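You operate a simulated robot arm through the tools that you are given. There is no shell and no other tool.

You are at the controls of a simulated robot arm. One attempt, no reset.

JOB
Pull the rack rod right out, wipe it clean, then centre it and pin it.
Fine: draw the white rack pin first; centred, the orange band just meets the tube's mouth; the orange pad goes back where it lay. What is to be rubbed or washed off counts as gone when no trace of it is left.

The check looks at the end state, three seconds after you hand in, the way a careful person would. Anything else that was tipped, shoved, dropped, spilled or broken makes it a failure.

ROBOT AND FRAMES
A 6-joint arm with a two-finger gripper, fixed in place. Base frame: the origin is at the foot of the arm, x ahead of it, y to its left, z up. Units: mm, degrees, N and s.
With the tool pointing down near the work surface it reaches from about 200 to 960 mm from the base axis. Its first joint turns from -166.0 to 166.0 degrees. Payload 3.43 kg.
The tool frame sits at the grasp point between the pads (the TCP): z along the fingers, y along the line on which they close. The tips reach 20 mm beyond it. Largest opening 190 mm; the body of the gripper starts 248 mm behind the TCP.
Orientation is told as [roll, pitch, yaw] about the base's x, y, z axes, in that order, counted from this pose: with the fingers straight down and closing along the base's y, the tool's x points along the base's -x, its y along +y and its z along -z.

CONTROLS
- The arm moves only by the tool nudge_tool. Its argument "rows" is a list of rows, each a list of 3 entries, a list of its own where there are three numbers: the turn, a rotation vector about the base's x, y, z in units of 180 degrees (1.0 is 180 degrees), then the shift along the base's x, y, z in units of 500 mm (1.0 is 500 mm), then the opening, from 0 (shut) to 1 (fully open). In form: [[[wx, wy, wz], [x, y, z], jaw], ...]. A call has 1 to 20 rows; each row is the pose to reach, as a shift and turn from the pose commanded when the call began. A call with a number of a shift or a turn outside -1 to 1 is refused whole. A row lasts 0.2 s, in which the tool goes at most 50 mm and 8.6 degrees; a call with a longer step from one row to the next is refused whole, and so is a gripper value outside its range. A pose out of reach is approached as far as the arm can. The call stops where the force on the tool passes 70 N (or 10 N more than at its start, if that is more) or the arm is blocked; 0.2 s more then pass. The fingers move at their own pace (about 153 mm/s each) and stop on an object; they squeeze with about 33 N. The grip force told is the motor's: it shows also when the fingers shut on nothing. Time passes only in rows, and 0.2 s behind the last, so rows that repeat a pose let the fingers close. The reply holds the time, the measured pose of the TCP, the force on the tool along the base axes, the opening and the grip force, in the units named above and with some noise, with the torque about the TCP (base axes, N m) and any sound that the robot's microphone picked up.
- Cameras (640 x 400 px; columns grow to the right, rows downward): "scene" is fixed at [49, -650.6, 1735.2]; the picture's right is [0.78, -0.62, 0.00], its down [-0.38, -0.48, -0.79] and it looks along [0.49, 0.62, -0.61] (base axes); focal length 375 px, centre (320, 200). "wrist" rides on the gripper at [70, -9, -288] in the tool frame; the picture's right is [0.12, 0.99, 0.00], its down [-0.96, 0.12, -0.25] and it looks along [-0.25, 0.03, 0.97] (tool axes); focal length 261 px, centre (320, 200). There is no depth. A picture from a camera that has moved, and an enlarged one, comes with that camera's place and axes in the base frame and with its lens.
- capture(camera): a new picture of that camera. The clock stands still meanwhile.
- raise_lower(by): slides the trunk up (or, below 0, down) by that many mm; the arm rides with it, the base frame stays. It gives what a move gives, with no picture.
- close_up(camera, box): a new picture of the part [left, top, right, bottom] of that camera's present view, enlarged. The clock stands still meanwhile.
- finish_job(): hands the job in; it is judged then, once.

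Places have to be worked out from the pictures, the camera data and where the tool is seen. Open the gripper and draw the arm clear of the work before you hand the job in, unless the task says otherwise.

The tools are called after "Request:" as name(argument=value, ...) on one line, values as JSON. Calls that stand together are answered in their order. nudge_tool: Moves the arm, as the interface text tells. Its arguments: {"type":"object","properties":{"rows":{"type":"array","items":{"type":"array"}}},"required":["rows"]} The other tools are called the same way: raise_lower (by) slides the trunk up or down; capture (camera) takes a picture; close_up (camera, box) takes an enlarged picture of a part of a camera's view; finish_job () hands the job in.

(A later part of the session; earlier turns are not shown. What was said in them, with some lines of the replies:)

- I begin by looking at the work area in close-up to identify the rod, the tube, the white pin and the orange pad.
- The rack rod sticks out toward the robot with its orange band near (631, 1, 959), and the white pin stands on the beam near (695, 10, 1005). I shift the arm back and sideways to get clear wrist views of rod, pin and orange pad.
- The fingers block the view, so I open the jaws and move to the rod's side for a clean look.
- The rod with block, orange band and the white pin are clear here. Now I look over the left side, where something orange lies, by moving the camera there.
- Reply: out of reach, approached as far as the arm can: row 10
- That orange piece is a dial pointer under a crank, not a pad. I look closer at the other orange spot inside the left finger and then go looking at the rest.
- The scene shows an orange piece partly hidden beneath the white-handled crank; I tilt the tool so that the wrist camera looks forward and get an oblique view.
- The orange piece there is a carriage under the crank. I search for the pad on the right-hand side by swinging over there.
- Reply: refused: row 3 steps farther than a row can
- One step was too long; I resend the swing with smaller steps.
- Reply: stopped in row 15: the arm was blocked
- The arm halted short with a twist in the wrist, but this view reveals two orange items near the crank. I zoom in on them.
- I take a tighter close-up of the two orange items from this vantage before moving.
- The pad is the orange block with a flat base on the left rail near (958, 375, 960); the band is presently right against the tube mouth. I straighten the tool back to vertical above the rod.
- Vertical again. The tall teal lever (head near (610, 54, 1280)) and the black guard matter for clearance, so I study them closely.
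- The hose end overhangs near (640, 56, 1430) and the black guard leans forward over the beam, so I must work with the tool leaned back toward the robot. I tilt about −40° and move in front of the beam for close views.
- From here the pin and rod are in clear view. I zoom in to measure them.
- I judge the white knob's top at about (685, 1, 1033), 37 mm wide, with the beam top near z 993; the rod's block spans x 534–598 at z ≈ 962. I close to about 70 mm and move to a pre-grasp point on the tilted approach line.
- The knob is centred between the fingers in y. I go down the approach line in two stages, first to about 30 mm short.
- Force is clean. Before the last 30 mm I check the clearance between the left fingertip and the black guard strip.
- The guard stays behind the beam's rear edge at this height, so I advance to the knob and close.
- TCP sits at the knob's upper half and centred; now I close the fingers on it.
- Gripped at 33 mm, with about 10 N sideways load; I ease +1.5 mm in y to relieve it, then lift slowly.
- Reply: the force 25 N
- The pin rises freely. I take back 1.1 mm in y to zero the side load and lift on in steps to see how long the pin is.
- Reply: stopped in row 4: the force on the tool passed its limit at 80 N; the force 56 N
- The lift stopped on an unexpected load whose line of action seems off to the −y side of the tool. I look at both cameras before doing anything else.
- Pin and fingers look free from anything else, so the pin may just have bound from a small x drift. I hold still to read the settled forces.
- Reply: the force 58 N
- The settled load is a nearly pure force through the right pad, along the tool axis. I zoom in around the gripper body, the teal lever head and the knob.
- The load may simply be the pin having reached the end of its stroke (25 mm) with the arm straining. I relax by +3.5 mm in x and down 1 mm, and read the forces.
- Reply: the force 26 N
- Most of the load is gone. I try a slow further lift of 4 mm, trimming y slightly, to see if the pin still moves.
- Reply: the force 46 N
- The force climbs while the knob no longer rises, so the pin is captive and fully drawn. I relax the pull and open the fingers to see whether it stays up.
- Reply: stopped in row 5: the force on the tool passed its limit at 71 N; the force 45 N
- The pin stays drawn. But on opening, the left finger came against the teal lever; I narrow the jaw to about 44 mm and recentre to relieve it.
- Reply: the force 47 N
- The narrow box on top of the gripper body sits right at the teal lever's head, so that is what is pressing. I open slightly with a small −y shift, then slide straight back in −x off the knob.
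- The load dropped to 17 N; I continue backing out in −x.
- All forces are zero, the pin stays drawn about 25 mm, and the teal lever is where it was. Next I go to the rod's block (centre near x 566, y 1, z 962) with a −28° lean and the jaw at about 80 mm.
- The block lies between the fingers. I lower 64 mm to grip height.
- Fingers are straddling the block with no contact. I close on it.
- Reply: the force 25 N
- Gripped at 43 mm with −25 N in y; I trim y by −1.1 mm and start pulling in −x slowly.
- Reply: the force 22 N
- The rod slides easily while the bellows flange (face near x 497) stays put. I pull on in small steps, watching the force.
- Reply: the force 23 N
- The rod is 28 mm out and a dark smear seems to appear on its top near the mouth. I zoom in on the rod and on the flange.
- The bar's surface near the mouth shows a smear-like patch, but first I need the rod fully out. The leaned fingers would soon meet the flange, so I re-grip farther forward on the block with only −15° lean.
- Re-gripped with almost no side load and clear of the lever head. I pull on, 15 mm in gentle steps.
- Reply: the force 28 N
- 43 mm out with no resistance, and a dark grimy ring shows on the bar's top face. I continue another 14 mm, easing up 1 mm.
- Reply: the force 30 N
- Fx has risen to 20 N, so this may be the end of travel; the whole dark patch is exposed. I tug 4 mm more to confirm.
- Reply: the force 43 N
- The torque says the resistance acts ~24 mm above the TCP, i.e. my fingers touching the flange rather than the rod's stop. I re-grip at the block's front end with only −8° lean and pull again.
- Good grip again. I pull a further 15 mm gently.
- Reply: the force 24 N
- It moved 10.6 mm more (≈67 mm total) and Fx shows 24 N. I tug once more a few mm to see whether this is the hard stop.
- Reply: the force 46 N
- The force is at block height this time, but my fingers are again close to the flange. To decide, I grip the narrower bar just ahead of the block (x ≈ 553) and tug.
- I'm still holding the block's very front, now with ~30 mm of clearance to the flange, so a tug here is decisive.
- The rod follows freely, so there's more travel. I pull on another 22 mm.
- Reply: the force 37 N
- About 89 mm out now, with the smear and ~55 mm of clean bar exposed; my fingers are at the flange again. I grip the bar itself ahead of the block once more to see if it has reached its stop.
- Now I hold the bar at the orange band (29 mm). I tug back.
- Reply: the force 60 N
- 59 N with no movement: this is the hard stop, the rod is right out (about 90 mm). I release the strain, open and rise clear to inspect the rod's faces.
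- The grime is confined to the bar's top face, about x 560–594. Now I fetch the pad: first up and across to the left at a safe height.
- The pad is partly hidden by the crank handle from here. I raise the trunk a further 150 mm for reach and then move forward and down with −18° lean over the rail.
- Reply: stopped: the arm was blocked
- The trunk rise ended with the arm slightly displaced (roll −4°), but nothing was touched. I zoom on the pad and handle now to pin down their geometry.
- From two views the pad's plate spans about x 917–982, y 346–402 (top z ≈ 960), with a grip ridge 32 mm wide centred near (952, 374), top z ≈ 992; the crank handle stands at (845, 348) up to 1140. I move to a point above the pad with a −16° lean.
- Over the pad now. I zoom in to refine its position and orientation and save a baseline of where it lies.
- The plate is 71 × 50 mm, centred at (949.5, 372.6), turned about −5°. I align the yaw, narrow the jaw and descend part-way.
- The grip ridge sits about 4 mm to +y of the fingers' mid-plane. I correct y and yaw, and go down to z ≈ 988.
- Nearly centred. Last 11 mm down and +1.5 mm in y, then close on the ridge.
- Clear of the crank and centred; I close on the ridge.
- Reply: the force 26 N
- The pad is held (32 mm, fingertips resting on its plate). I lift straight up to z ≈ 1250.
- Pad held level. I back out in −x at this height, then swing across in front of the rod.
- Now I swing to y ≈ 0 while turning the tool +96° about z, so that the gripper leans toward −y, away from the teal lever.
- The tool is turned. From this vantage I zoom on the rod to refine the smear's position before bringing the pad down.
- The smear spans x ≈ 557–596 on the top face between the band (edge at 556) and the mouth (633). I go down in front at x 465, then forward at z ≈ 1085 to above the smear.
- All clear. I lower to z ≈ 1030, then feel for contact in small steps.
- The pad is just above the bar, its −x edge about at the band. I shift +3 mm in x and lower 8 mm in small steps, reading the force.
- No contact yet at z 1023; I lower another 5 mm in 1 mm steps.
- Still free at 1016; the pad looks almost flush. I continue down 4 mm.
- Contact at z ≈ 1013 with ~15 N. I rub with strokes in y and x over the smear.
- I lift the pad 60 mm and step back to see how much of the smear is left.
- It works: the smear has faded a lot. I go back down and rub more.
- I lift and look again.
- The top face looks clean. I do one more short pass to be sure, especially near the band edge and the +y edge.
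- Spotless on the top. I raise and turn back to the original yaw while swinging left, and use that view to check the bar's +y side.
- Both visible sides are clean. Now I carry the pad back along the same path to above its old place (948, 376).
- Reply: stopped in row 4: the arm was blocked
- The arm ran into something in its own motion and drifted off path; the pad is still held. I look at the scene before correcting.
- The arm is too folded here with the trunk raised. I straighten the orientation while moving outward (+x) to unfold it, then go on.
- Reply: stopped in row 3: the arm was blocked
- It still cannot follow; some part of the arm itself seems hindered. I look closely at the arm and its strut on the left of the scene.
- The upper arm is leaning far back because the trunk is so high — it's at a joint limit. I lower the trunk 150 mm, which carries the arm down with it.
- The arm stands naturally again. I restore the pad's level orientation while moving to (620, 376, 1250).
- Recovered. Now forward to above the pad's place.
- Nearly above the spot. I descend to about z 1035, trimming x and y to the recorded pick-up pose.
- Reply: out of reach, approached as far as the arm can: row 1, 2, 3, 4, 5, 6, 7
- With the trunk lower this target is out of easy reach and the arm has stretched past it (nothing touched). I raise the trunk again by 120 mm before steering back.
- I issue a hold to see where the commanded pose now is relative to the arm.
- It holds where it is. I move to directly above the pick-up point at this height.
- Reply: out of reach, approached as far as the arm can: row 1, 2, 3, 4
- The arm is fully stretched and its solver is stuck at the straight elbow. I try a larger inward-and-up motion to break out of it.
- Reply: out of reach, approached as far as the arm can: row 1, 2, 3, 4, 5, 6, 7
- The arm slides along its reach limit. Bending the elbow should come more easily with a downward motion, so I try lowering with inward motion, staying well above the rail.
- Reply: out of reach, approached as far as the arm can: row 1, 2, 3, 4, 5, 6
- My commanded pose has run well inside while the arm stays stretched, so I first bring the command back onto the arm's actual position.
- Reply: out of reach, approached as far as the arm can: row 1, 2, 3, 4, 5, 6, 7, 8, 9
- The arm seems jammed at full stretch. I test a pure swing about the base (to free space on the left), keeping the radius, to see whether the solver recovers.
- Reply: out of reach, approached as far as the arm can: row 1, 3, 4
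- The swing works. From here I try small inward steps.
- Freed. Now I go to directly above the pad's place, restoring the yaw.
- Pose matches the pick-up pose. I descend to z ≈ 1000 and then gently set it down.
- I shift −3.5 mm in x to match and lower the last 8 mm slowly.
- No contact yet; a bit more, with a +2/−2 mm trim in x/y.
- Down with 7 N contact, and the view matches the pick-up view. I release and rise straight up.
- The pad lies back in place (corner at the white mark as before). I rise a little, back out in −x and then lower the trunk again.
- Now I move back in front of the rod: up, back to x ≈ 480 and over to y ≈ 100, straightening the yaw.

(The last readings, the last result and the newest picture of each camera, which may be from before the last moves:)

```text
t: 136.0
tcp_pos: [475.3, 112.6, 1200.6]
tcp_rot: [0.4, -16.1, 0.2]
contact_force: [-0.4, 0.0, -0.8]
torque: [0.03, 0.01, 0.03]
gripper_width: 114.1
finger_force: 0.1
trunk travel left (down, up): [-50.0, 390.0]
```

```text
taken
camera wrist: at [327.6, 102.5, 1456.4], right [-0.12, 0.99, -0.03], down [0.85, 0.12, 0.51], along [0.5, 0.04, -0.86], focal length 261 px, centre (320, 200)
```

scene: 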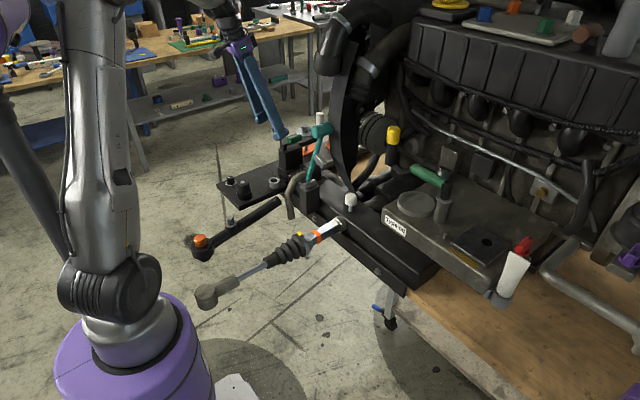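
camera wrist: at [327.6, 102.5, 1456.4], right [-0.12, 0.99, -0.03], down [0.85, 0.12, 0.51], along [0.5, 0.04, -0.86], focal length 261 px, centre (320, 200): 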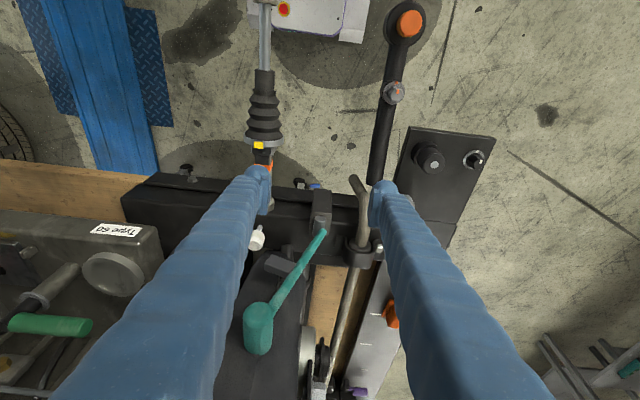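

Trunk back at its start height. Now I go over the rod with −28° lean to grip the bar around the band (x ≈ 545) and push it in.

Request:
nudge_tool(rows=[[[0, -0.02, 0], [0, -0.07, 0], 0.42], [[0, -0.045, 0], [0, -0.15, 0], 0.42], [[0, -0.067, 0], [0, -0.224, -0.02], 0.42], [[0, -0.067, 0], [0.02, -0.224, -0.1], 0.42], [[0, -0.067, 0], [0.06, -0.224, -0.18], 0.42], [[0, -0.067, 0], [0.1, -0.224, -0.26], 0.42], [[0, -0.067, 0], [0.14, -0.224, -0.33], 0.42], [[0, -0.067, 0], [0.14, -0.224, -0.33], 0.42]])

Request:
capture(camera="wrist")

Request:
close_up(camera="scene", box=[280, 170, 370, 270])

```text
t: 137.8
tcp_pos: [546.6, -0.5, 1037.6]
tcp_rot: [0.4, -28.0, 0.2]
contact_force: [-0.2, 0.1, 0.3]
torque: [0.02, 0.07, 0.0]
gripper_width: 79.8
finger_force: 0.0
trunk travel left (down, up): [-50.0, 390.0]
```

```text
taken
camera wrist: at [347.9, -10.6, 1257.8], right [-0.11, 0.99, -0.05], down [0.73, 0.12, 0.67], along [0.67, 0.04, -0.74], focal length 261 px, centre (320, 200)
```

wrist: 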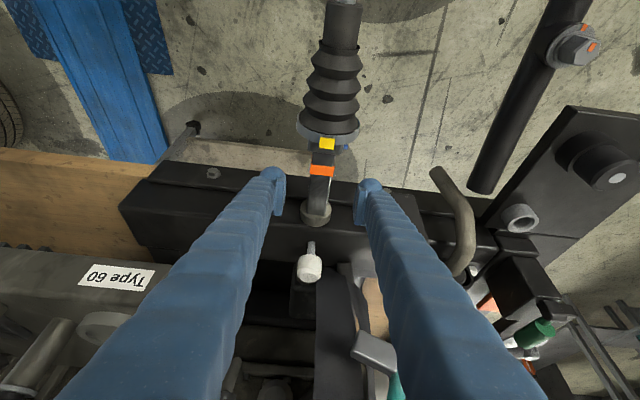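

```text
4.00 times, centred on (325, 220) of scene
camera zoom: at [49.0, -650.6, 1735.2], right [0.78, -0.62, 0.0], down [-0.38, -0.48, -0.79], along [0.49, 0.62, -0.61], focal length 1500 px, centre (300, 120)
```

zoom: 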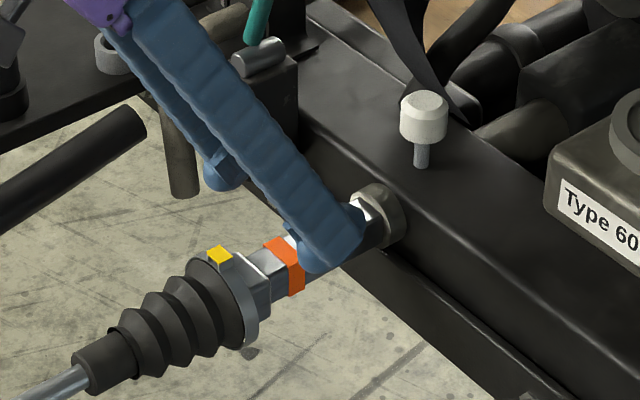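

Aligned over the bar. I lower to z ≈ 968 and close on the bar at the band.

Request:
nudge_tool(rows=[[[0, 0, 0], [0.002, 0.002, -0.07], 0.42], [[0, 0, 0], [0.002, 0.002, -0.139], 0.42], [[0, 0, 0], [0.002, 0.002, -0.139], 0.42], [[0, 0, 0], [0.002, 0.002, -0.139], 0.2], [[0, 0, 0], [0.002, 0.002, -0.139], 0.08], [[0, 0, 0], [0.002, 0.002, -0.139], 0.08], [[0, 0, 0], [0.002, 0.002, -0.139], 0.08]])

Request:
close_up(camera="scene", box=[290, 190, 370, 270])

```text
t: 139.4
tcp_pos: [547.2, 0.4, 966.5]
tcp_rot: [0.5, -28.1, 0.1]
contact_force: [0.3, -23.6, 0.5]
torque: [0.38, -0.04, 0.41]
gripper_width: 41.4
finger_force: 44.7
trunk travel left (down, up): [-50.0, 390.0]
```

```text
5.00 times, centred on (330, 230) of scene
camera zoom: at [49.0, -650.6, 1735.2], right [0.78, -0.62, 0.0], down [-0.38, -0.48, -0.79], along [0.49, 0.62, -0.61], focal length 1875 px, centre (270, 50)
```

zoom: 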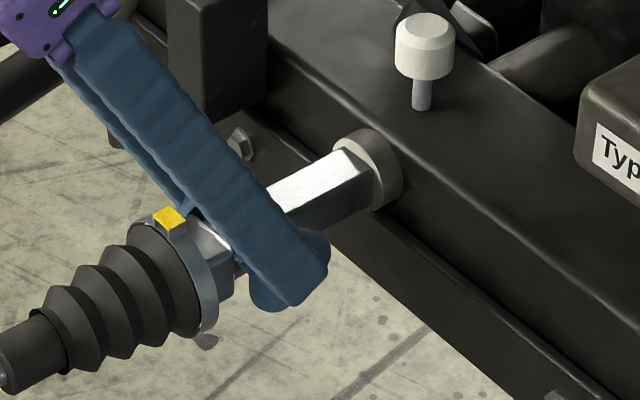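

It has the block's front edge (41 mm). I trim y by −1 mm and push +20 mm in x.

Request:
nudge_tool(rows=[[[0, 0, 0], [0, -0.002, 0], 0.08], [[0, 0, 0], [0.008, -0.002, 0], 0.08], [[0, 0, 0], [0.018, -0.002, 0], 0.08], [[0, 0, 0], [0.028, -0.002, 0], 0.08], [[0, 0, 0], [0.04, -0.002, 0], 0.08], [[0, 0, 0], [0.04, -0.002, 0], 0.08]])

Request:
close_up(camera="scene", box=[290, 190, 370, 270])

```text
t: 140.8
tcp_pos: [567.2, 1.3, 966.0]
tcp_rot: [0.4, -28.2, 0.1]
contact_force: [1.4, -9.0, 18.9]
torque: [0.31, 0.48, 0.21]
gripper_width: 41.4
finger_force: 45.0
trunk travel left (down, up): [-50.0, 390.0]
```

```text
5.00 times, centred on (330, 230) of scene
camera zoom: at [49.0, -650.6, 1735.2], right [0.78, -0.62, 0.0], down [-0.38, -0.48, -0.79], along [0.49, 0.62, -0.61], focal length 1875 px, centre (270, 50)
```

zoom: 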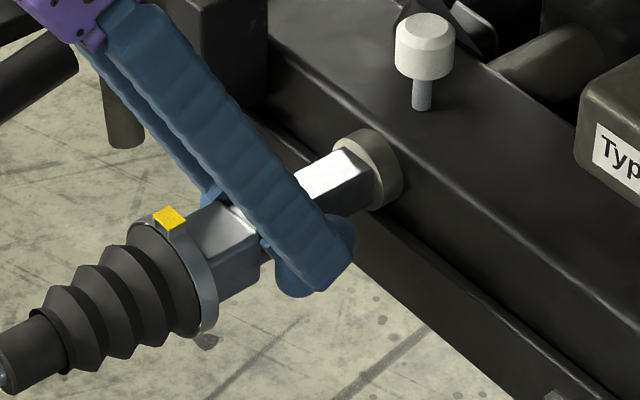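

The rod slides in with the tool. Another 22 mm, easing up 1 mm.

Request:
nudge_tool(rows=[[[0, 0, 0], [0.01, -0.0005, 0.002], 0.08], [[0, 0, 0], [0.02, -0.0005, 0.002], 0.08], [[0, 0, 0], [0.032, -0.0005, 0.002], 0.08], [[0, 0, 0], [0.044, -0.0005, 0.002], 0.08], [[0, 0, 0], [0.044, -0.0005, 0.002], 0.08]])

Request:
close_up(camera="scene", box=[290, 190, 370, 270])

```text
t: 142.0
tcp_pos: [587.2, 1.0, 966.1]
tcp_rot: [0.4, -28.2, 0.1]
contact_force: [-1.9, -25.5, 9.6]
torque: [0.51, 0.24, 0.44]
gripper_width: 41.5
finger_force: 44.7
trunk travel left (down, up): [-50.0, 390.0]
```

```text
5.00 times, centred on (330, 230) of scene
camera zoom: at [49.0, -650.6, 1735.2], right [0.78, -0.62, 0.0], down [-0.38, -0.48, -0.79], along [0.49, 0.62, -0.61], focal length 1875 px, centre (270, 50)
```

zoom: 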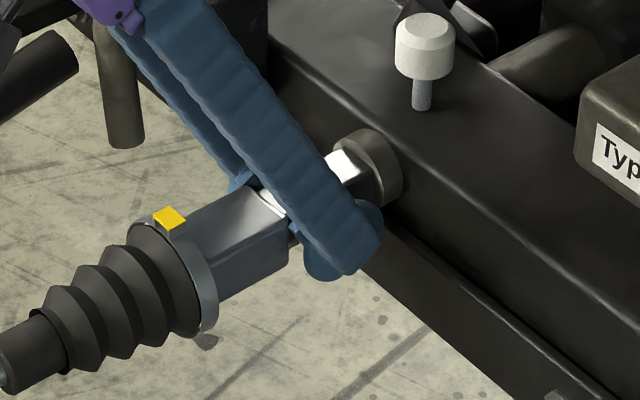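

About 37 mm left. I open, step back 45 mm to hold the block, and close again.

Request:
nudge_tool(rows=[[[0, 0, 0], [0, 0, 0], 0.2], [[0, 0, 0], [0, -0.001, 0], 0.34], [[0, 0, 0], [-0.03, -0.001, 0], 0.34], [[0, 0, 0], [-0.07, -0.001, 0], 0.34], [[0, 0, 0], [-0.09, -0.001, 0], 0.34], [[0, 0, 0], [-0.09, -0.001, 0], 0.34], [[0, 0, 0], [-0.09, -0.001, 0], 0.15], [[0, 0, 0], [-0.09, -0.001, 0], 0.1], [[0, 0, 0], [-0.09, -0.001, 0], 0.1], [[0, 0, 0], [-0.09, -0.001, 0], 0.1]])

Request:
close_up(camera="scene", box=[290, 190, 370, 270])

Request:
close_up(camera="wrist", box=[270, 130, 370, 270])

```text
t: 144.2
tcp_pos: [543.3, -0.5, 964.0]
tcp_rot: [0.5, -28.0, 0.1]
contact_force: [-0.9, -28.2, -2.5]
torque: [-0.39, -0.02, -0.43]
gripper_width: 43.0
finger_force: 44.4
trunk travel left (down, up): [-50.0, 390.0]
```

```text
5.00 times, centred on (330, 230) of scene
camera zoom: at [49.0, -650.6, 1735.2], right [0.78, -0.62, 0.0], down [-0.38, -0.48, -0.79], along [0.49, 0.62, -0.61], focal length 1875 px, centre (270, 50)
```

zoom: 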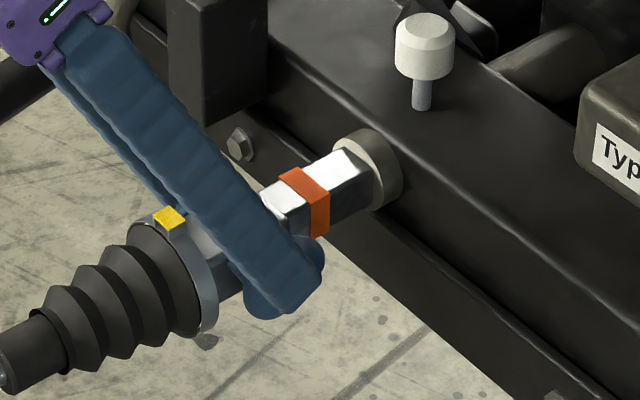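

```text
2.86 times, centred on (320, 200) of wrist
camera zoom: at [344.3, -10.7, 1185.0], right [-0.11, 0.99, -0.05], down [0.73, 0.11, 0.67], along [0.67, 0.04, -0.74], focal length 745 px, centre (320, 200)
```

zoom: 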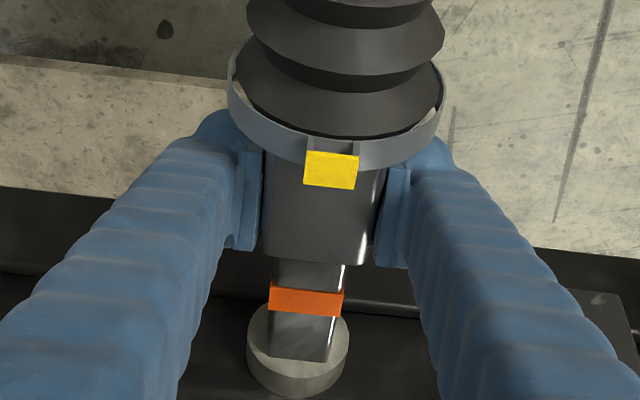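

By the picture about 34 mm remain. I trim y and push 28 mm, then measure.

Request:
nudge_tool(rows=[[[0, 0, 0], [0.002, -0.002, 0], 0.1], [[0, 0, 0], [0.012, -0.0024, 0], 0.1], [[0, 0, 0], [0.024, -0.0024, 0], 0.1], [[0, 0, 0], [0.036, -0.0024, 0], 0.1], [[0, 0, 0], [0.048, -0.0024, 0], 0.1], [[0, 0, 0], [0.056, -0.0024, 0], 0.1], [[0, 0, 0], [0.056, -0.0024, 0], 0.1]])

Request:
close_up(camera="scene", box=[315, 210, 355, 245])

```text
t: 145.8
tcp_pos: [571.3, 0.9, 964.5]
tcp_rot: [0.3, -28.0, 0.1]
contact_force: [-2.2, -8.7, -22.8]
torque: [-0.27, 0.06, -0.39]
gripper_width: 43.0
finger_force: 45.1
trunk travel left (down, up): [-50.0, 390.0]
```

```text
11.43 times, centred on (335, 228) of scene
camera zoom: at [49.0, -650.6, 1735.2], right [0.78, -0.62, 0.0], down [-0.38, -0.48, -0.79], along [0.49, 0.62, -0.61], focal length 4285 px, centre (149, -114)
```

zoom: 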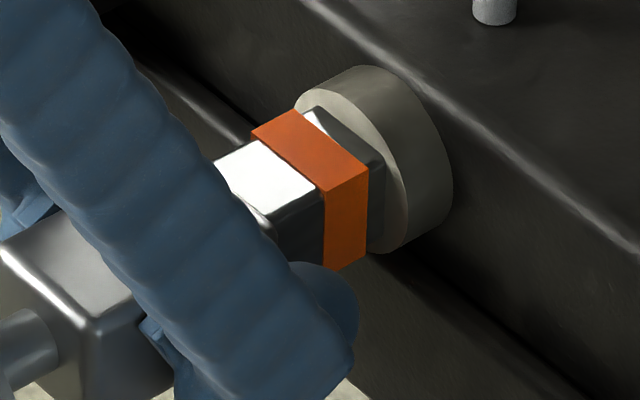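

Comparing with the initial picture, the band is now 6.8 mm short. I push the remainder in small steps.

Request:
nudge_tool(rows=[[[0, 0, 0], [0.004, 0, -0.002], 0.1], [[0, 0, 0], [0.008, 0, -0.002], 0.1], [[0, 0, 0], [0.012, 0, -0.002], 0.1], [[0, 0, 0], [0.012, 0, -0.002], 0.1]])

Request:
close_up(camera="scene", box=[315, 210, 355, 245])

```text
t: 146.8
tcp_pos: [578.4, -0.5, 964.4]
tcp_rot: [0.3, -28.1, 0.1]
contact_force: [-1.6, 22.8, -19.9]
torque: [0.09, 0.14, -0.5]
gripper_width: 42.8
finger_force: 45.1
trunk travel left (down, up): [-50.0, 390.0]
```

```text
11.43 times, centred on (335, 228) of scene
camera zoom: at [49.0, -650.6, 1735.2], right [0.78, -0.62, 0.0], down [-0.38, -0.48, -0.79], along [0.49, 0.62, -0.61], focal length 4285 px, centre (149, -114)
```

zoom: 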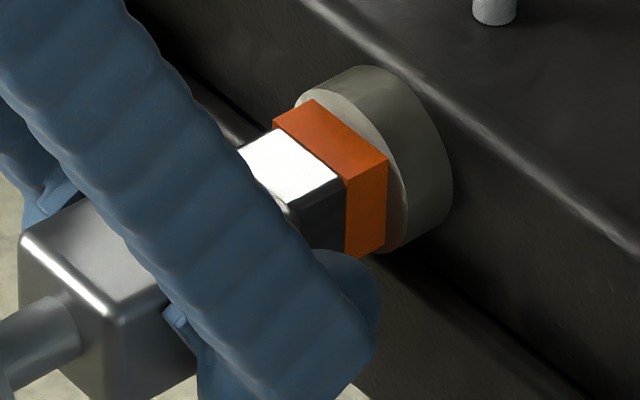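

The band now sits as in the first picture. I release and withdraw upward to compare exactly.

Request:
nudge_tool(rows=[[[0, 0, 0], [0, 0, 0], 0.25], [[0, 0, 0], [0, 0, 0], 0.42], [[0, 0, 0], [0, 0, 0], 0.42], [[0, 0, 0], [-0.02, 0, 0.06], 0.42], [[0, 0, 0], [-0.06, 0, 0.13], 0.42], [[0, 0, 0], [-0.12, 0, 0.2], 0.42], [[0, 0, 0], [-0.12, 0, 0.2], 0.42]])

Request:
close_up(camera="scene", box=[315, 210, 355, 245])

Request:
capture(camera="wrist")

```text
t: 148.4
tcp_pos: [515.1, -2.2, 1064.5]
tcp_rot: [0.3, -28.1, 0.2]
contact_force: [-0.9, 0.2, 1.1]
torque: [-0.02, -0.08, 0.01]
gripper_width: 80.2
finger_force: 0.1
trunk travel left (down, up): [-50.0, 390.0]
```

```text
11.43 times, centred on (335, 228) of scene
camera zoom: at [49.0, -650.6, 1735.2], right [0.78, -0.62, 0.0], down [-0.38, -0.48, -0.79], along [0.49, 0.62, -0.61], focal length 4285 px, centre (149, -114)
```

zoom: 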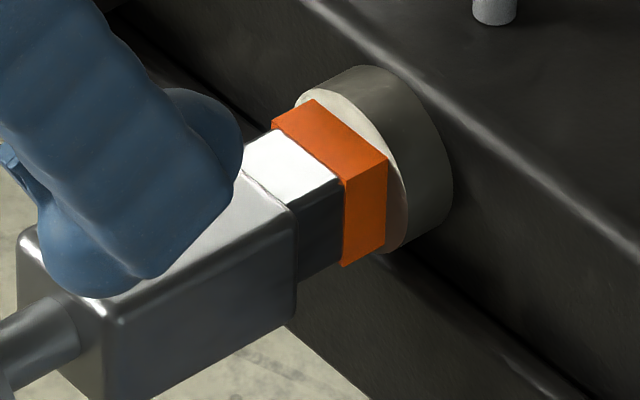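

```text
taken
camera wrist: at [316.8, -11.5, 1285.3], right [-0.11, 0.99, -0.05], down [0.73, 0.12, 0.67], along [0.67, 0.04, -0.74], focal length 261 px, centre (320, 200)
```

wrist: 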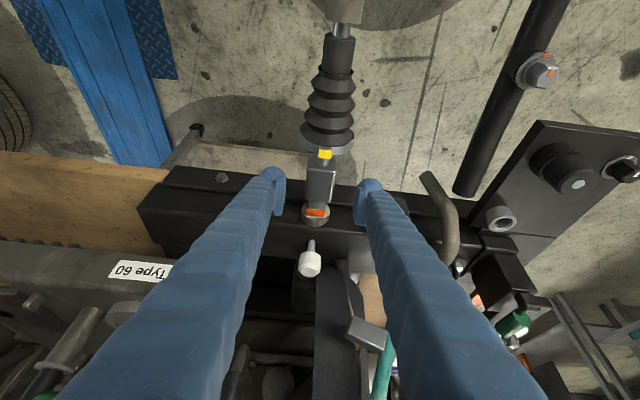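

The band and block match the first picture to within half a millimetre. To press the pin home without meeting the teal lever, I close the fingers, rise, and turn the tool to lean back toward (−x, −y).

Request:
nudge_tool(rows=[[[0, 0, 0], [-0.02, -0.01, 0.08], 0.2], [[0.0025, -0.006, 0.0416], [-0.03, -0.03, 0.16], 0.0], [[0.005, -0.0121, 0.0832], [-0.03, -0.05, 0.2], 0.0], [[0.0075, -0.0182, 0.1249], [-0.03, -0.07, 0.2], 0.0], [[0.01, -0.0242, 0.1665], [-0.02, -0.09, 0.2], 0.0], [[0.0125, -0.0303, 0.2081], [0.0, -0.1, 0.2], 0.0], [[0.01505, -0.03634, 0.2497], [0.04, -0.1, 0.2], 0.0], [[0.01505, -0.03634, 0.2497], [0.04, -0.1, 0.2], 0.0]])

Request:
capture(camera="wrist")

Request:
capture(camera="scene")

```text
t: 150.2
tcp_pos: [536.7, -52.8, 1161.6]
tcp_rot: [0.3, -35.1, 45.3]
contact_force: [-0.3, -0.5, -0.3]
torque: [0.1, 0.04, 0.08]
gripper_width: 0.0
finger_force: 33.2
trunk travel left (down, up): [-50.0, 390.0]
```

```text
taken
camera wrist: at [386.9, -218.0, 1357.2], right [-0.78, 0.63, -0.06], down [0.37, 0.54, 0.76], along [0.51, 0.56, -0.65], focal length 261 px, centre (320, 200)
```

wrist: 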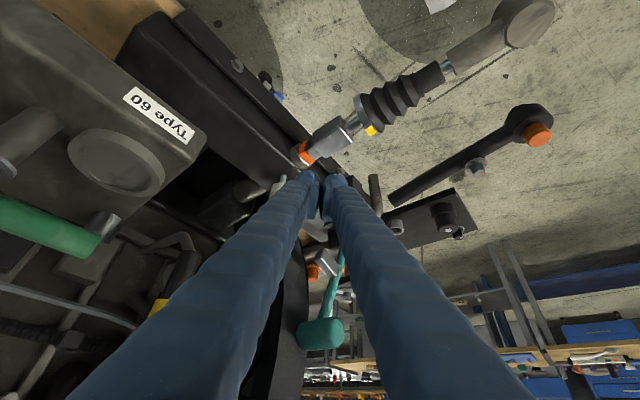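

```text
taken
```

scene: 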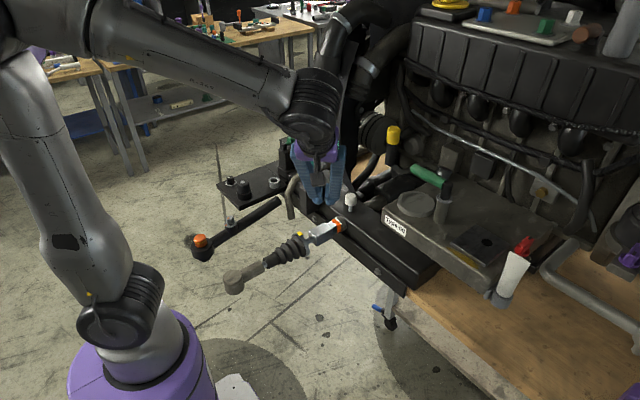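

Pose is good and clear. I move over the knob at z ≈ 1115.

Request:
nudge_tool(rows=[[[0, 0, 0], [0.08, 0.02, -0.02], 0.0], [[0, 0, 0], [0.16, 0.05, -0.04], 0.0], [[0, 0, 0], [0.24, 0.085, -0.07], 0.0], [[0, 0, 0], [0.305, 0.114, -0.093], 0.0], [[0, 0, 0], [0.305, 0.114, -0.093], 0.0]])

Request:
close_up(camera="wrist", box=[260, 110, 400, 250])

Request:
close_up(camera="scene", box=[300, 130, 400, 230])

```text
t: 151.4
tcp_pos: [689.9, 7.6, 1118.8]
tcp_rot: [0.4, -35.0, 45.3]
contact_force: [0.3, 1.2, 0.0]
torque: [-0.02, 0.05, 0.01]
gripper_width: 0.0
finger_force: 33.2
trunk travel left (down, up): [-50.0, 390.0]
```

```text
2.86 times, centred on (330, 180) of wrist
camera zoom: at [540.0, -157.6, 1313.2], right [-0.78, 0.63, -0.06], down [0.37, 0.54, 0.76], along [0.51, 0.56, -0.65], focal length 745 px, centre (291, 257)
```

zoom: 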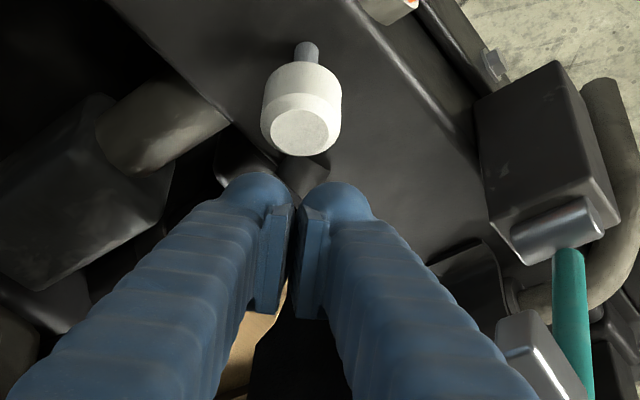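

```text
4.00 times, centred on (350, 180) of scene
camera zoom: at [49.0, -650.6, 1735.2], right [0.78, -0.62, 0.0], down [-0.38, -0.48, -0.79], along [0.49, 0.62, -0.61], focal length 1500 px, centre (200, 280)
```

zoom: 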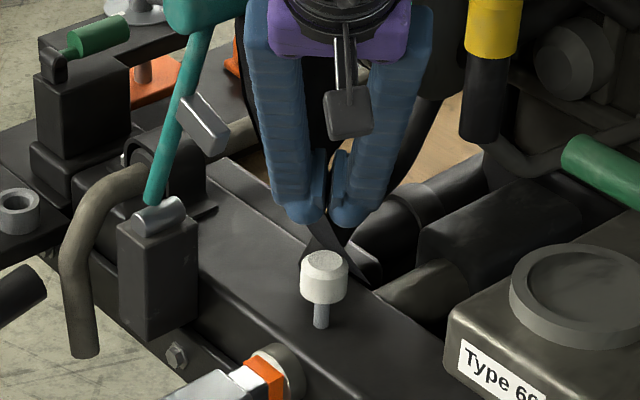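

The fingertips are just beyond the knob's axis; I shift −4 mm in x and lower toward the knob's top.

Request:
nudge_tool(rows=[[[0, 0, 0], [-0.008, -0.003, -0.02], 0.0], [[0, 0, 0], [-0.008, -0.003, -0.044], 0.0], [[0, 0, 0], [-0.008, -0.003, -0.052], 0.0], [[0, 0, 0], [-0.008, -0.003, -0.052], 0.0]])

Request:
close_up(camera="scene", box=[325, 170, 375, 220])

Request:
close_up(camera="wrist", box=[260, 110, 400, 250])

```text
t: 152.4
tcp_pos: [686.3, 3.6, 1092.7]
tcp_rot: [0.4, -35.2, 45.2]
contact_force: [-0.5, -0.9, -0.6]
torque: [0.0, 0.0, -0.01]
gripper_width: 0.0
finger_force: 32.4
trunk travel left (down, up): [-50.0, 390.0]
```

```text
8.00 times, centred on (350, 195) of scene
camera zoom: at [49.0, -650.6, 1735.2], right [0.78, -0.62, 0.0], down [-0.38, -0.48, -0.79], along [0.49, 0.62, -0.61], focal length 3000 px, centre (80, 240)
```

zoom: 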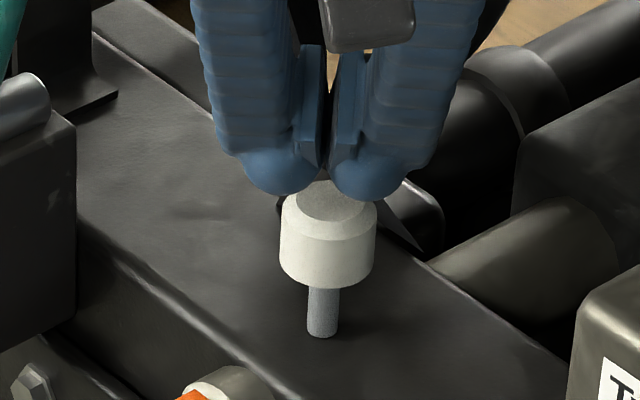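

```text
2.86 times, centred on (330, 180) of wrist
camera zoom: at [535.2, -160.4, 1287.0], right [-0.78, 0.63, -0.06], down [0.37, 0.54, 0.76], along [0.51, 0.56, -0.65], focal length 745 px, centre (291, 257)
```

zoom: 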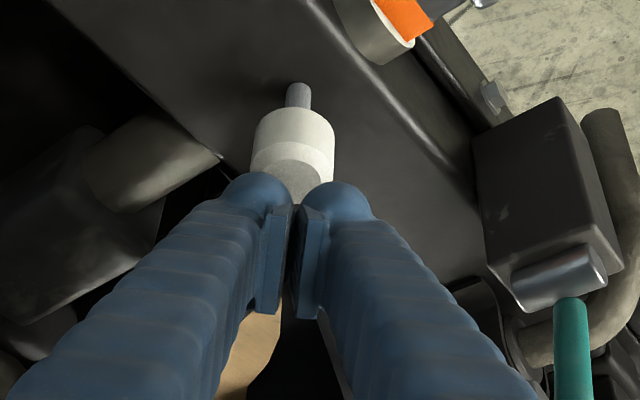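

Tips are right above the knob. I press down in small steps.

Request:
nudge_tool(rows=[[[0, 0, 0], [-0.002, -0.002, -0.006], 0.0], [[0, 0, 0], [-0.002, -0.002, -0.012], 0.0], [[0, 0, 0], [-0.002, -0.002, -0.018], 0.0], [[0, 0, 0], [-0.002, -0.002, -0.024], 0.0], [[0, 0, 0], [-0.002, -0.002, -0.024], 0.0]])

Request:
close_up(camera="scene", box=[325, 170, 375, 220])

```text
t: 153.6
tcp_pos: [684.9, 4.0, 1081.4]
tcp_rot: [0.3, -35.2, 45.2]
contact_force: [0.2, -0.2, 1.7]
torque: [-0.03, -0.02, -0.02]
gripper_width: 0.0
finger_force: 33.5
trunk travel left (down, up): [-50.0, 390.0]
```

```text
8.00 times, centred on (350, 195) of scene
camera zoom: at [49.0, -650.6, 1735.2], right [0.78, -0.62, 0.0], down [-0.38, -0.48, -0.79], along [0.49, 0.62, -0.61], focal length 3000 px, centre (80, 240)
```

zoom: 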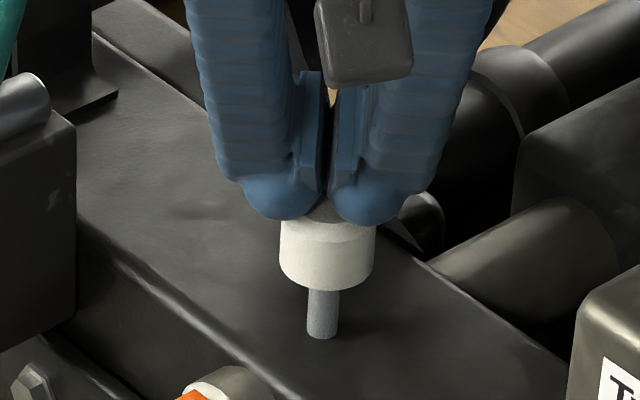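

About to touch. I continue down.

Request:
nudge_tool(rows=[[[0, 0, 0], [0, 0, -0.006], 0.0], [[0, 0, 0], [0, 0, -0.012], 0.0], [[0, 0, 0], [0, 0, -0.018], 0.0], [[0, 0, 0], [0, 0, -0.024], 0.0], [[0, 0, 0], [0, 0, -0.024], 0.0]])

Request:
close_up(camera="scene", box=[325, 170, 375, 220])

```text
t: 154.8
tcp_pos: [685.4, 5.5, 1069.3]
tcp_rot: [0.4, -35.0, 45.2]
contact_force: [0.6, 0.1, 0.6]
torque: [-0.03, 0.0, -0.01]
gripper_width: 0.0
finger_force: 32.9
trunk travel left (down, up): [-50.0, 390.0]
```

```text
8.00 times, centred on (350, 195) of scene
camera zoom: at [49.0, -650.6, 1735.2], right [0.78, -0.62, 0.0], down [-0.38, -0.48, -0.79], along [0.49, 0.62, -0.61], focal length 3000 px, centre (80, 240)
```

zoom: 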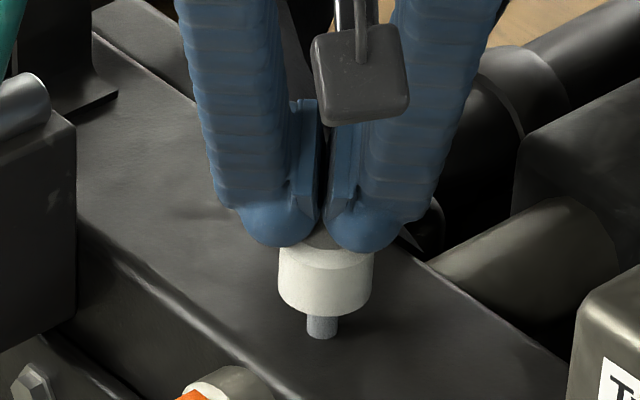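

The knob is moving down freely. I continue another 12 mm.

Request:
nudge_tool(rows=[[[0, 0, 0], [0, -0.002, -0.006], 0.0], [[0, 0, 0], [0, -0.002, -0.012], 0.0], [[0, 0, 0], [0, -0.002, -0.018], 0.0], [[0, 0, 0], [0, -0.002, -0.022], 0.0], [[0, 0, 0], [0, -0.002, -0.022], 0.0]])

Request:
close_up(camera="scene", box=[325, 170, 375, 220])

```text
t: 156.0
tcp_pos: [685.0, 2.5, 1058.9]
tcp_rot: [0.2, -35.2, 45.2]
contact_force: [4.1, 1.4, 15.6]
torque: [-0.01, -0.01, 0.0]
gripper_width: 5.8
finger_force: 33.7
trunk travel left (down, up): [-50.0, 390.0]
```

```text
8.00 times, centred on (350, 195) of scene
camera zoom: at [49.0, -650.6, 1735.2], right [0.78, -0.62, 0.0], down [-0.38, -0.48, -0.79], along [0.49, 0.62, -0.61], focal length 3000 px, centre (80, 240)
```

zoom: 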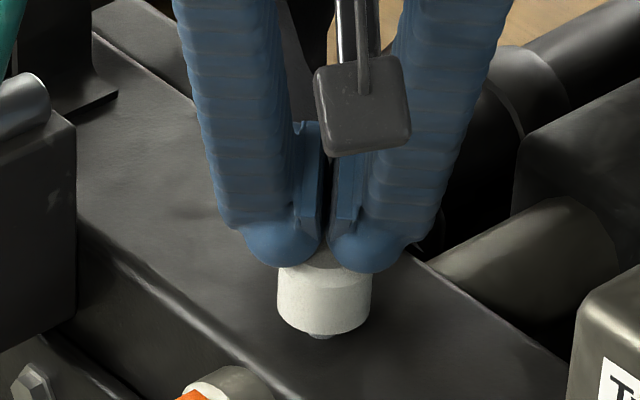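

The knob is down and resisting (15 N), at the same height as at the start. I lift off and compare with the initial pictures.

Request:
nudge_tool(rows=[[[0, 0, 0], [0, 0, 0.02], 0.0], [[0, 0, 0], [-0.01, -0.01, 0.08], 0.0], [[0, 0, 0], [-0.08, -0.05, 0.12], 0.0], [[0, 0, 0], [-0.16, -0.09, 0.16], 0.0], [[0, 0, 0], [-0.24, -0.12, 0.2], 0.0], [[0, 0, 0], [-0.3, -0.12, 0.22], 0.0], [[0, 0, 0], [-0.3, -0.12, 0.22], 0.0]])

Request:
close_up(camera="scene", box=[330, 190, 370, 220])

Request:
close_up(camera="scene", box=[315, 210, 355, 245])

Request:
capture(camera="scene")

```text
t: 157.6
tcp_pos: [533.3, -59.6, 1166.9]
tcp_rot: [0.4, -35.1, 45.2]
contact_force: [0.3, 0.9, -0.1]
torque: [-0.08, -0.03, -0.06]
gripper_width: 0.1
finger_force: 34.6
trunk travel left (down, up): [-50.0, 390.0]
```

```text
13.33 times, centred on (350, 205) of scene
camera zoom: at [49.0, -650.6, 1735.2], right [0.78, -0.62, 0.0], down [-0.38, -0.48, -0.79], along [0.49, 0.62, -0.61], focal length 4999 px, centre (-80, 133)
```

zoom: 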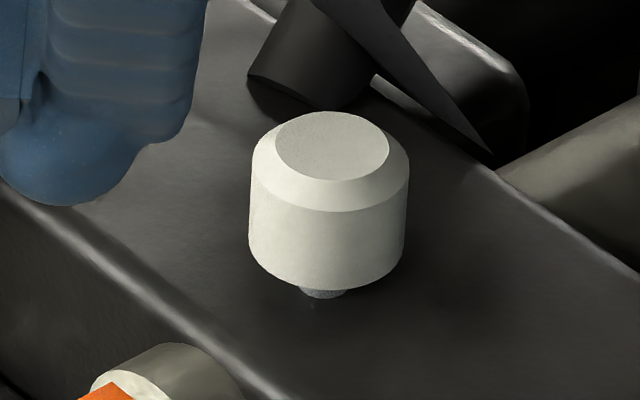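

```text
11.43 times, centred on (335, 228) of scene
camera zoom: at [49.0, -650.6, 1735.2], right [0.78, -0.62, 0.0], down [-0.38, -0.48, -0.79], along [0.49, 0.62, -0.61], focal length 4285 px, centre (149, -114)
```

zoom: 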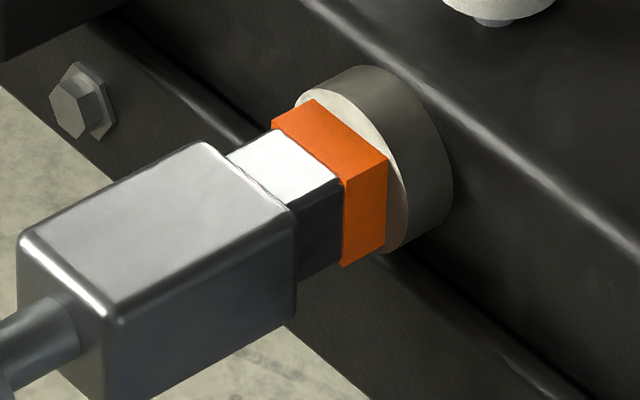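

```text
taken
```

scene: 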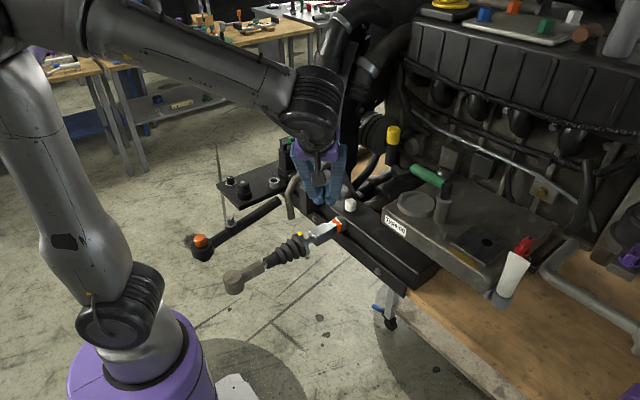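

Both the knob and the band match the initial pictures exactly. I now turn the tool back, open the gripper and draw the arm clear.

Request:
nudge_tool(rows=[[[-0.0025, 0.006, -0.0416], [-0.04, 0.01, 0.06], 0.0], [[-0.005, 0.0121, -0.0832], [-0.08, 0.03, 0.12], 0.0], [[-0.0075, 0.0182, -0.1249], [-0.1, 0.06, 0.18], 0.0], [[-0.01, 0.0242, -0.1665], [-0.1, 0.1, 0.22], 0.3], [[-0.0125, 0.0303, -0.2081], [-0.1, 0.14, 0.24], 0.6], [[-0.01505, 0.03634, -0.2497], [-0.1, 0.2, 0.26], 1.0], [[-0.01505, 0.03634, -0.2497], [-0.1, 0.28, 0.28], 1.0], [[-0.01505, 0.03634, -0.2497], [-0.1, 0.28, 0.28], 1.0]])

Request:
capture(camera="scene")

Request:
capture(camera="wrist")

Request:
close_up(camera="scene", box=[180, 110, 440, 310])

```text
t: 158.3
tcp_pos: [516.4, -52.4, 1147.5]
tcp_rot: [11.8, -26.2, 23.3]
contact_force: [0.7, -1.0, 0.5]
torque: [0.11, 0.05, 0.06]
gripper_width: 0.3
finger_force: 35.0
trunk travel left (down, up): [-50.0, 390.0]
stopped in row 3: the arm was blocked; the commanded pose is now the measured one
```

```text
taken
```

scene: 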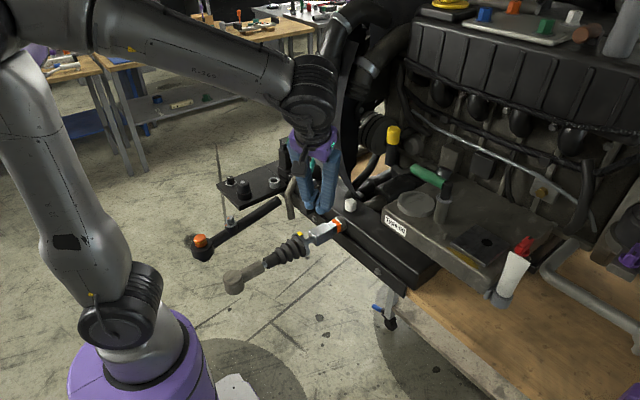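

```text
taken
camera wrist: at [371.5, -187.0, 1367.2], right [-0.57, 0.81, 0.13], down [0.66, 0.35, 0.66], along [0.49, 0.46, -0.74], focal length 261 px, centre (320, 200)
```

wrist: 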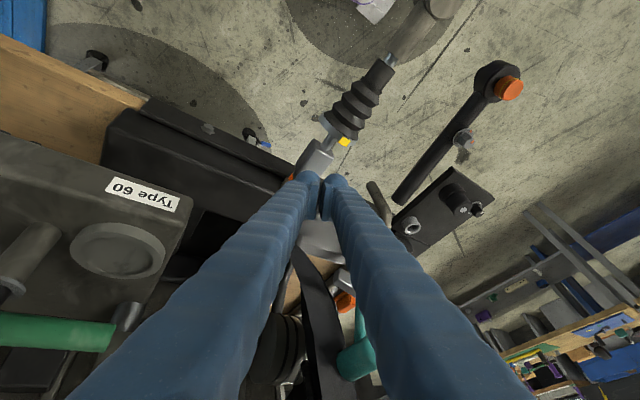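

```text
2.00 times, centred on (310, 210) of scene
camera zoom: at [49.0, -650.6, 1735.2], right [0.78, -0.62, 0.0], down [-0.38, -0.48, -0.79], along [0.49, 0.62, -0.61], focal length 750 px, centre (340, 180)
```

zoom: 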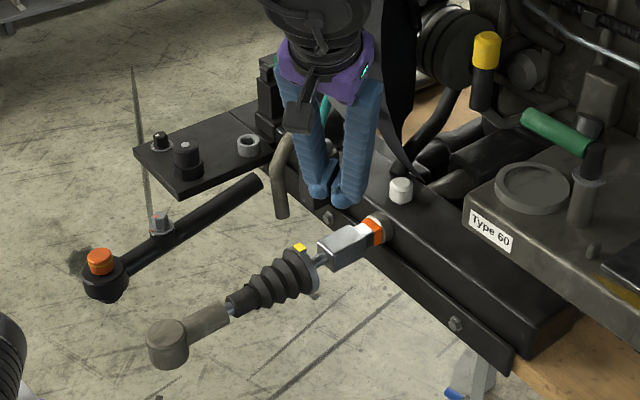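

The arm balked mid-turn (its own wrist), nothing touched. I first translate straight up and back with the present orientation.

Request:
nudge_tool(rows=[[[0, 0, 0], [-0.02, 0, 0.04], 0.0], [[0, 0, 0], [-0.04, 0, 0.1], 0.0], [[0, 0, 0], [-0.04, 0, 0.16], 0.0], [[0, 0, 0], [-0.04, 0, 0.16], 0.0]])

Request:
capture(camera="scene")

```text
t: 159.3
tcp_pos: [502.6, -55.4, 1210.0]
tcp_rot: [13.9, -24.7, 22.5]
contact_force: [0.7, -0.8, 0.4]
torque: [-0.04, 0.01, 0.0]
gripper_width: 0.1
finger_force: 34.0
trunk travel left (down, up): [-50.0, 390.0]
```

```text
taken
```

scene: 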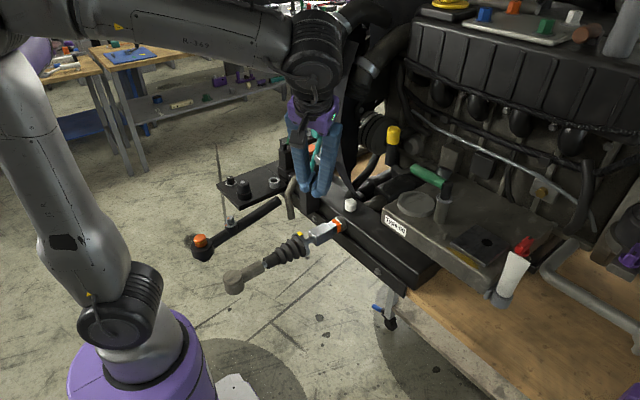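

It follows now. I rise and back off a little more, then open the gripper.

Request:
nudge_tool(rows=[[[0, 0, 0], [-0.04, 0, 0.06], 0.0], [[0, 0, 0], [-0.08, 0, 0.12], 0.3], [[0, 0, 0], [-0.1, 0, 0.18], 0.7], [[0, 0, 0], [-0.1, 0, 0.2], 1.0], [[0, 0, 0], [-0.1, 0, 0.2], 1.0], [[0, 0, 0], [-0.1, 0, 0.2], 1.0]])

Request:
capture(camera="scene")

Request:
close_up(camera="scene", box=[180, 110, 440, 310])

Request:
capture(camera="wrist")

```text
t: 160.9
tcp_pos: [469.2, -68.2, 1283.1]
tcp_rot: [17.7, -22.7, 21.1]
contact_force: [-0.2, -0.3, -0.8]
torque: [0.06, 0.09, 0.0]
gripper_width: 190.0
finger_force: 0.1
trunk travel left (down, up): [-50.0, 390.0]
stopped in row 6: the arm was blocked; the commanded pose is now the measured one
```

```text
taken
```

scene: 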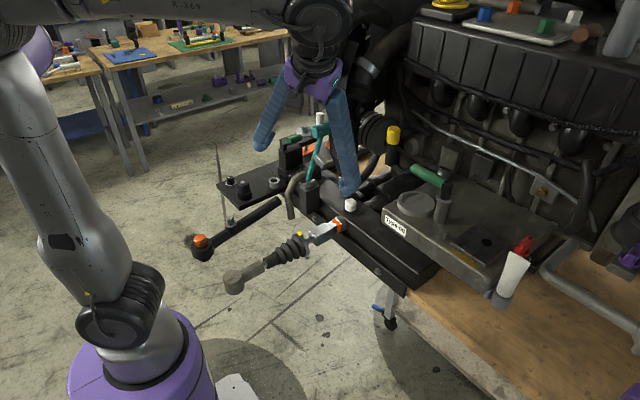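

```text
2.00 times, centred on (310, 210) of scene
camera zoom: at [49.0, -650.6, 1735.2], right [0.78, -0.62, 0.0], down [-0.38, -0.48, -0.79], along [0.49, 0.62, -0.61], focal length 750 px, centre (340, 180)
```

zoom: 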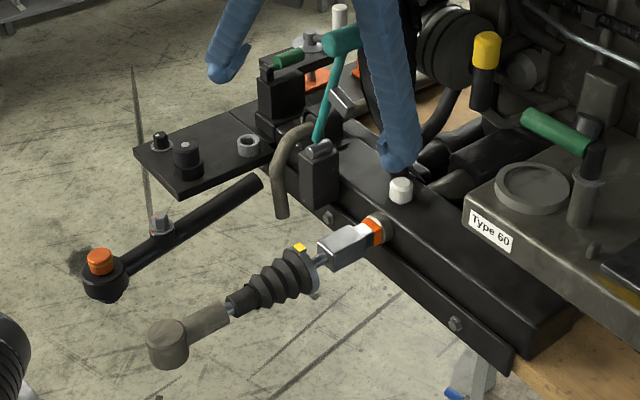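

```text
taken
camera wrist: at [344.9, -217.9, 1507.0], right [-0.55, 0.8, 0.23], down [0.72, 0.31, 0.62], along [0.43, 0.51, -0.75], focal length 261 px, centre (320, 200)
```

wrist: 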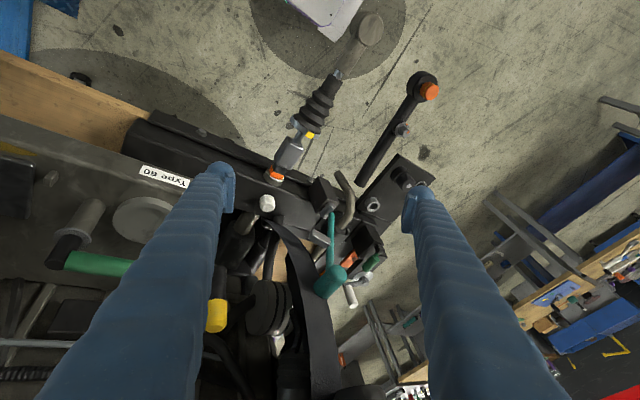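

The gripper is open and clear. The rod is centred with its band at the mouth, the pin is home, the pad is back, and nothing else looks changed, so I hand the job in.

Request:
finish_job()

```text
The job is handed in.
```

I handed the job in with the rack rod wiped, centred and pinned, and the orange pad back in its place. I don't have the check's result.

- **White pin:** I drew it up until it would go no further, about 25 mm. After the rod was centred I pressed it back down, and it matches its starting height in the pictures.
- **Rod pulled out:** it came out to its hard stop. That left about 77 mm between the orange band and the tube's mouth.
- **Wiping:** the dark smear was on the top face. Two rubs with the pad removed it, a third pass made sure, and close-ups showed no trace. Both side faces looked clean; I did not see the underside.
- **Centring:** the band meets the tube's mouth, within about half a millimetre of where it sat in the first pictures.
- **Orange pad:** it is back on the rail within about 2 mm, with its corner at the white mark as before.

The gripper pressed against the teal lever with about 40 N while I was releasing the pin. Later close-ups show the lever in its original position.

The arm also stopped short several times as "blocked", most likely at its own joint limits. One of these came while raising the trunk with the wrist out of camera view, so I can't rule out contact there. The tool showed no unusual force, and nothing in view had moved.

I left the gripper open and the arm clear of the work.
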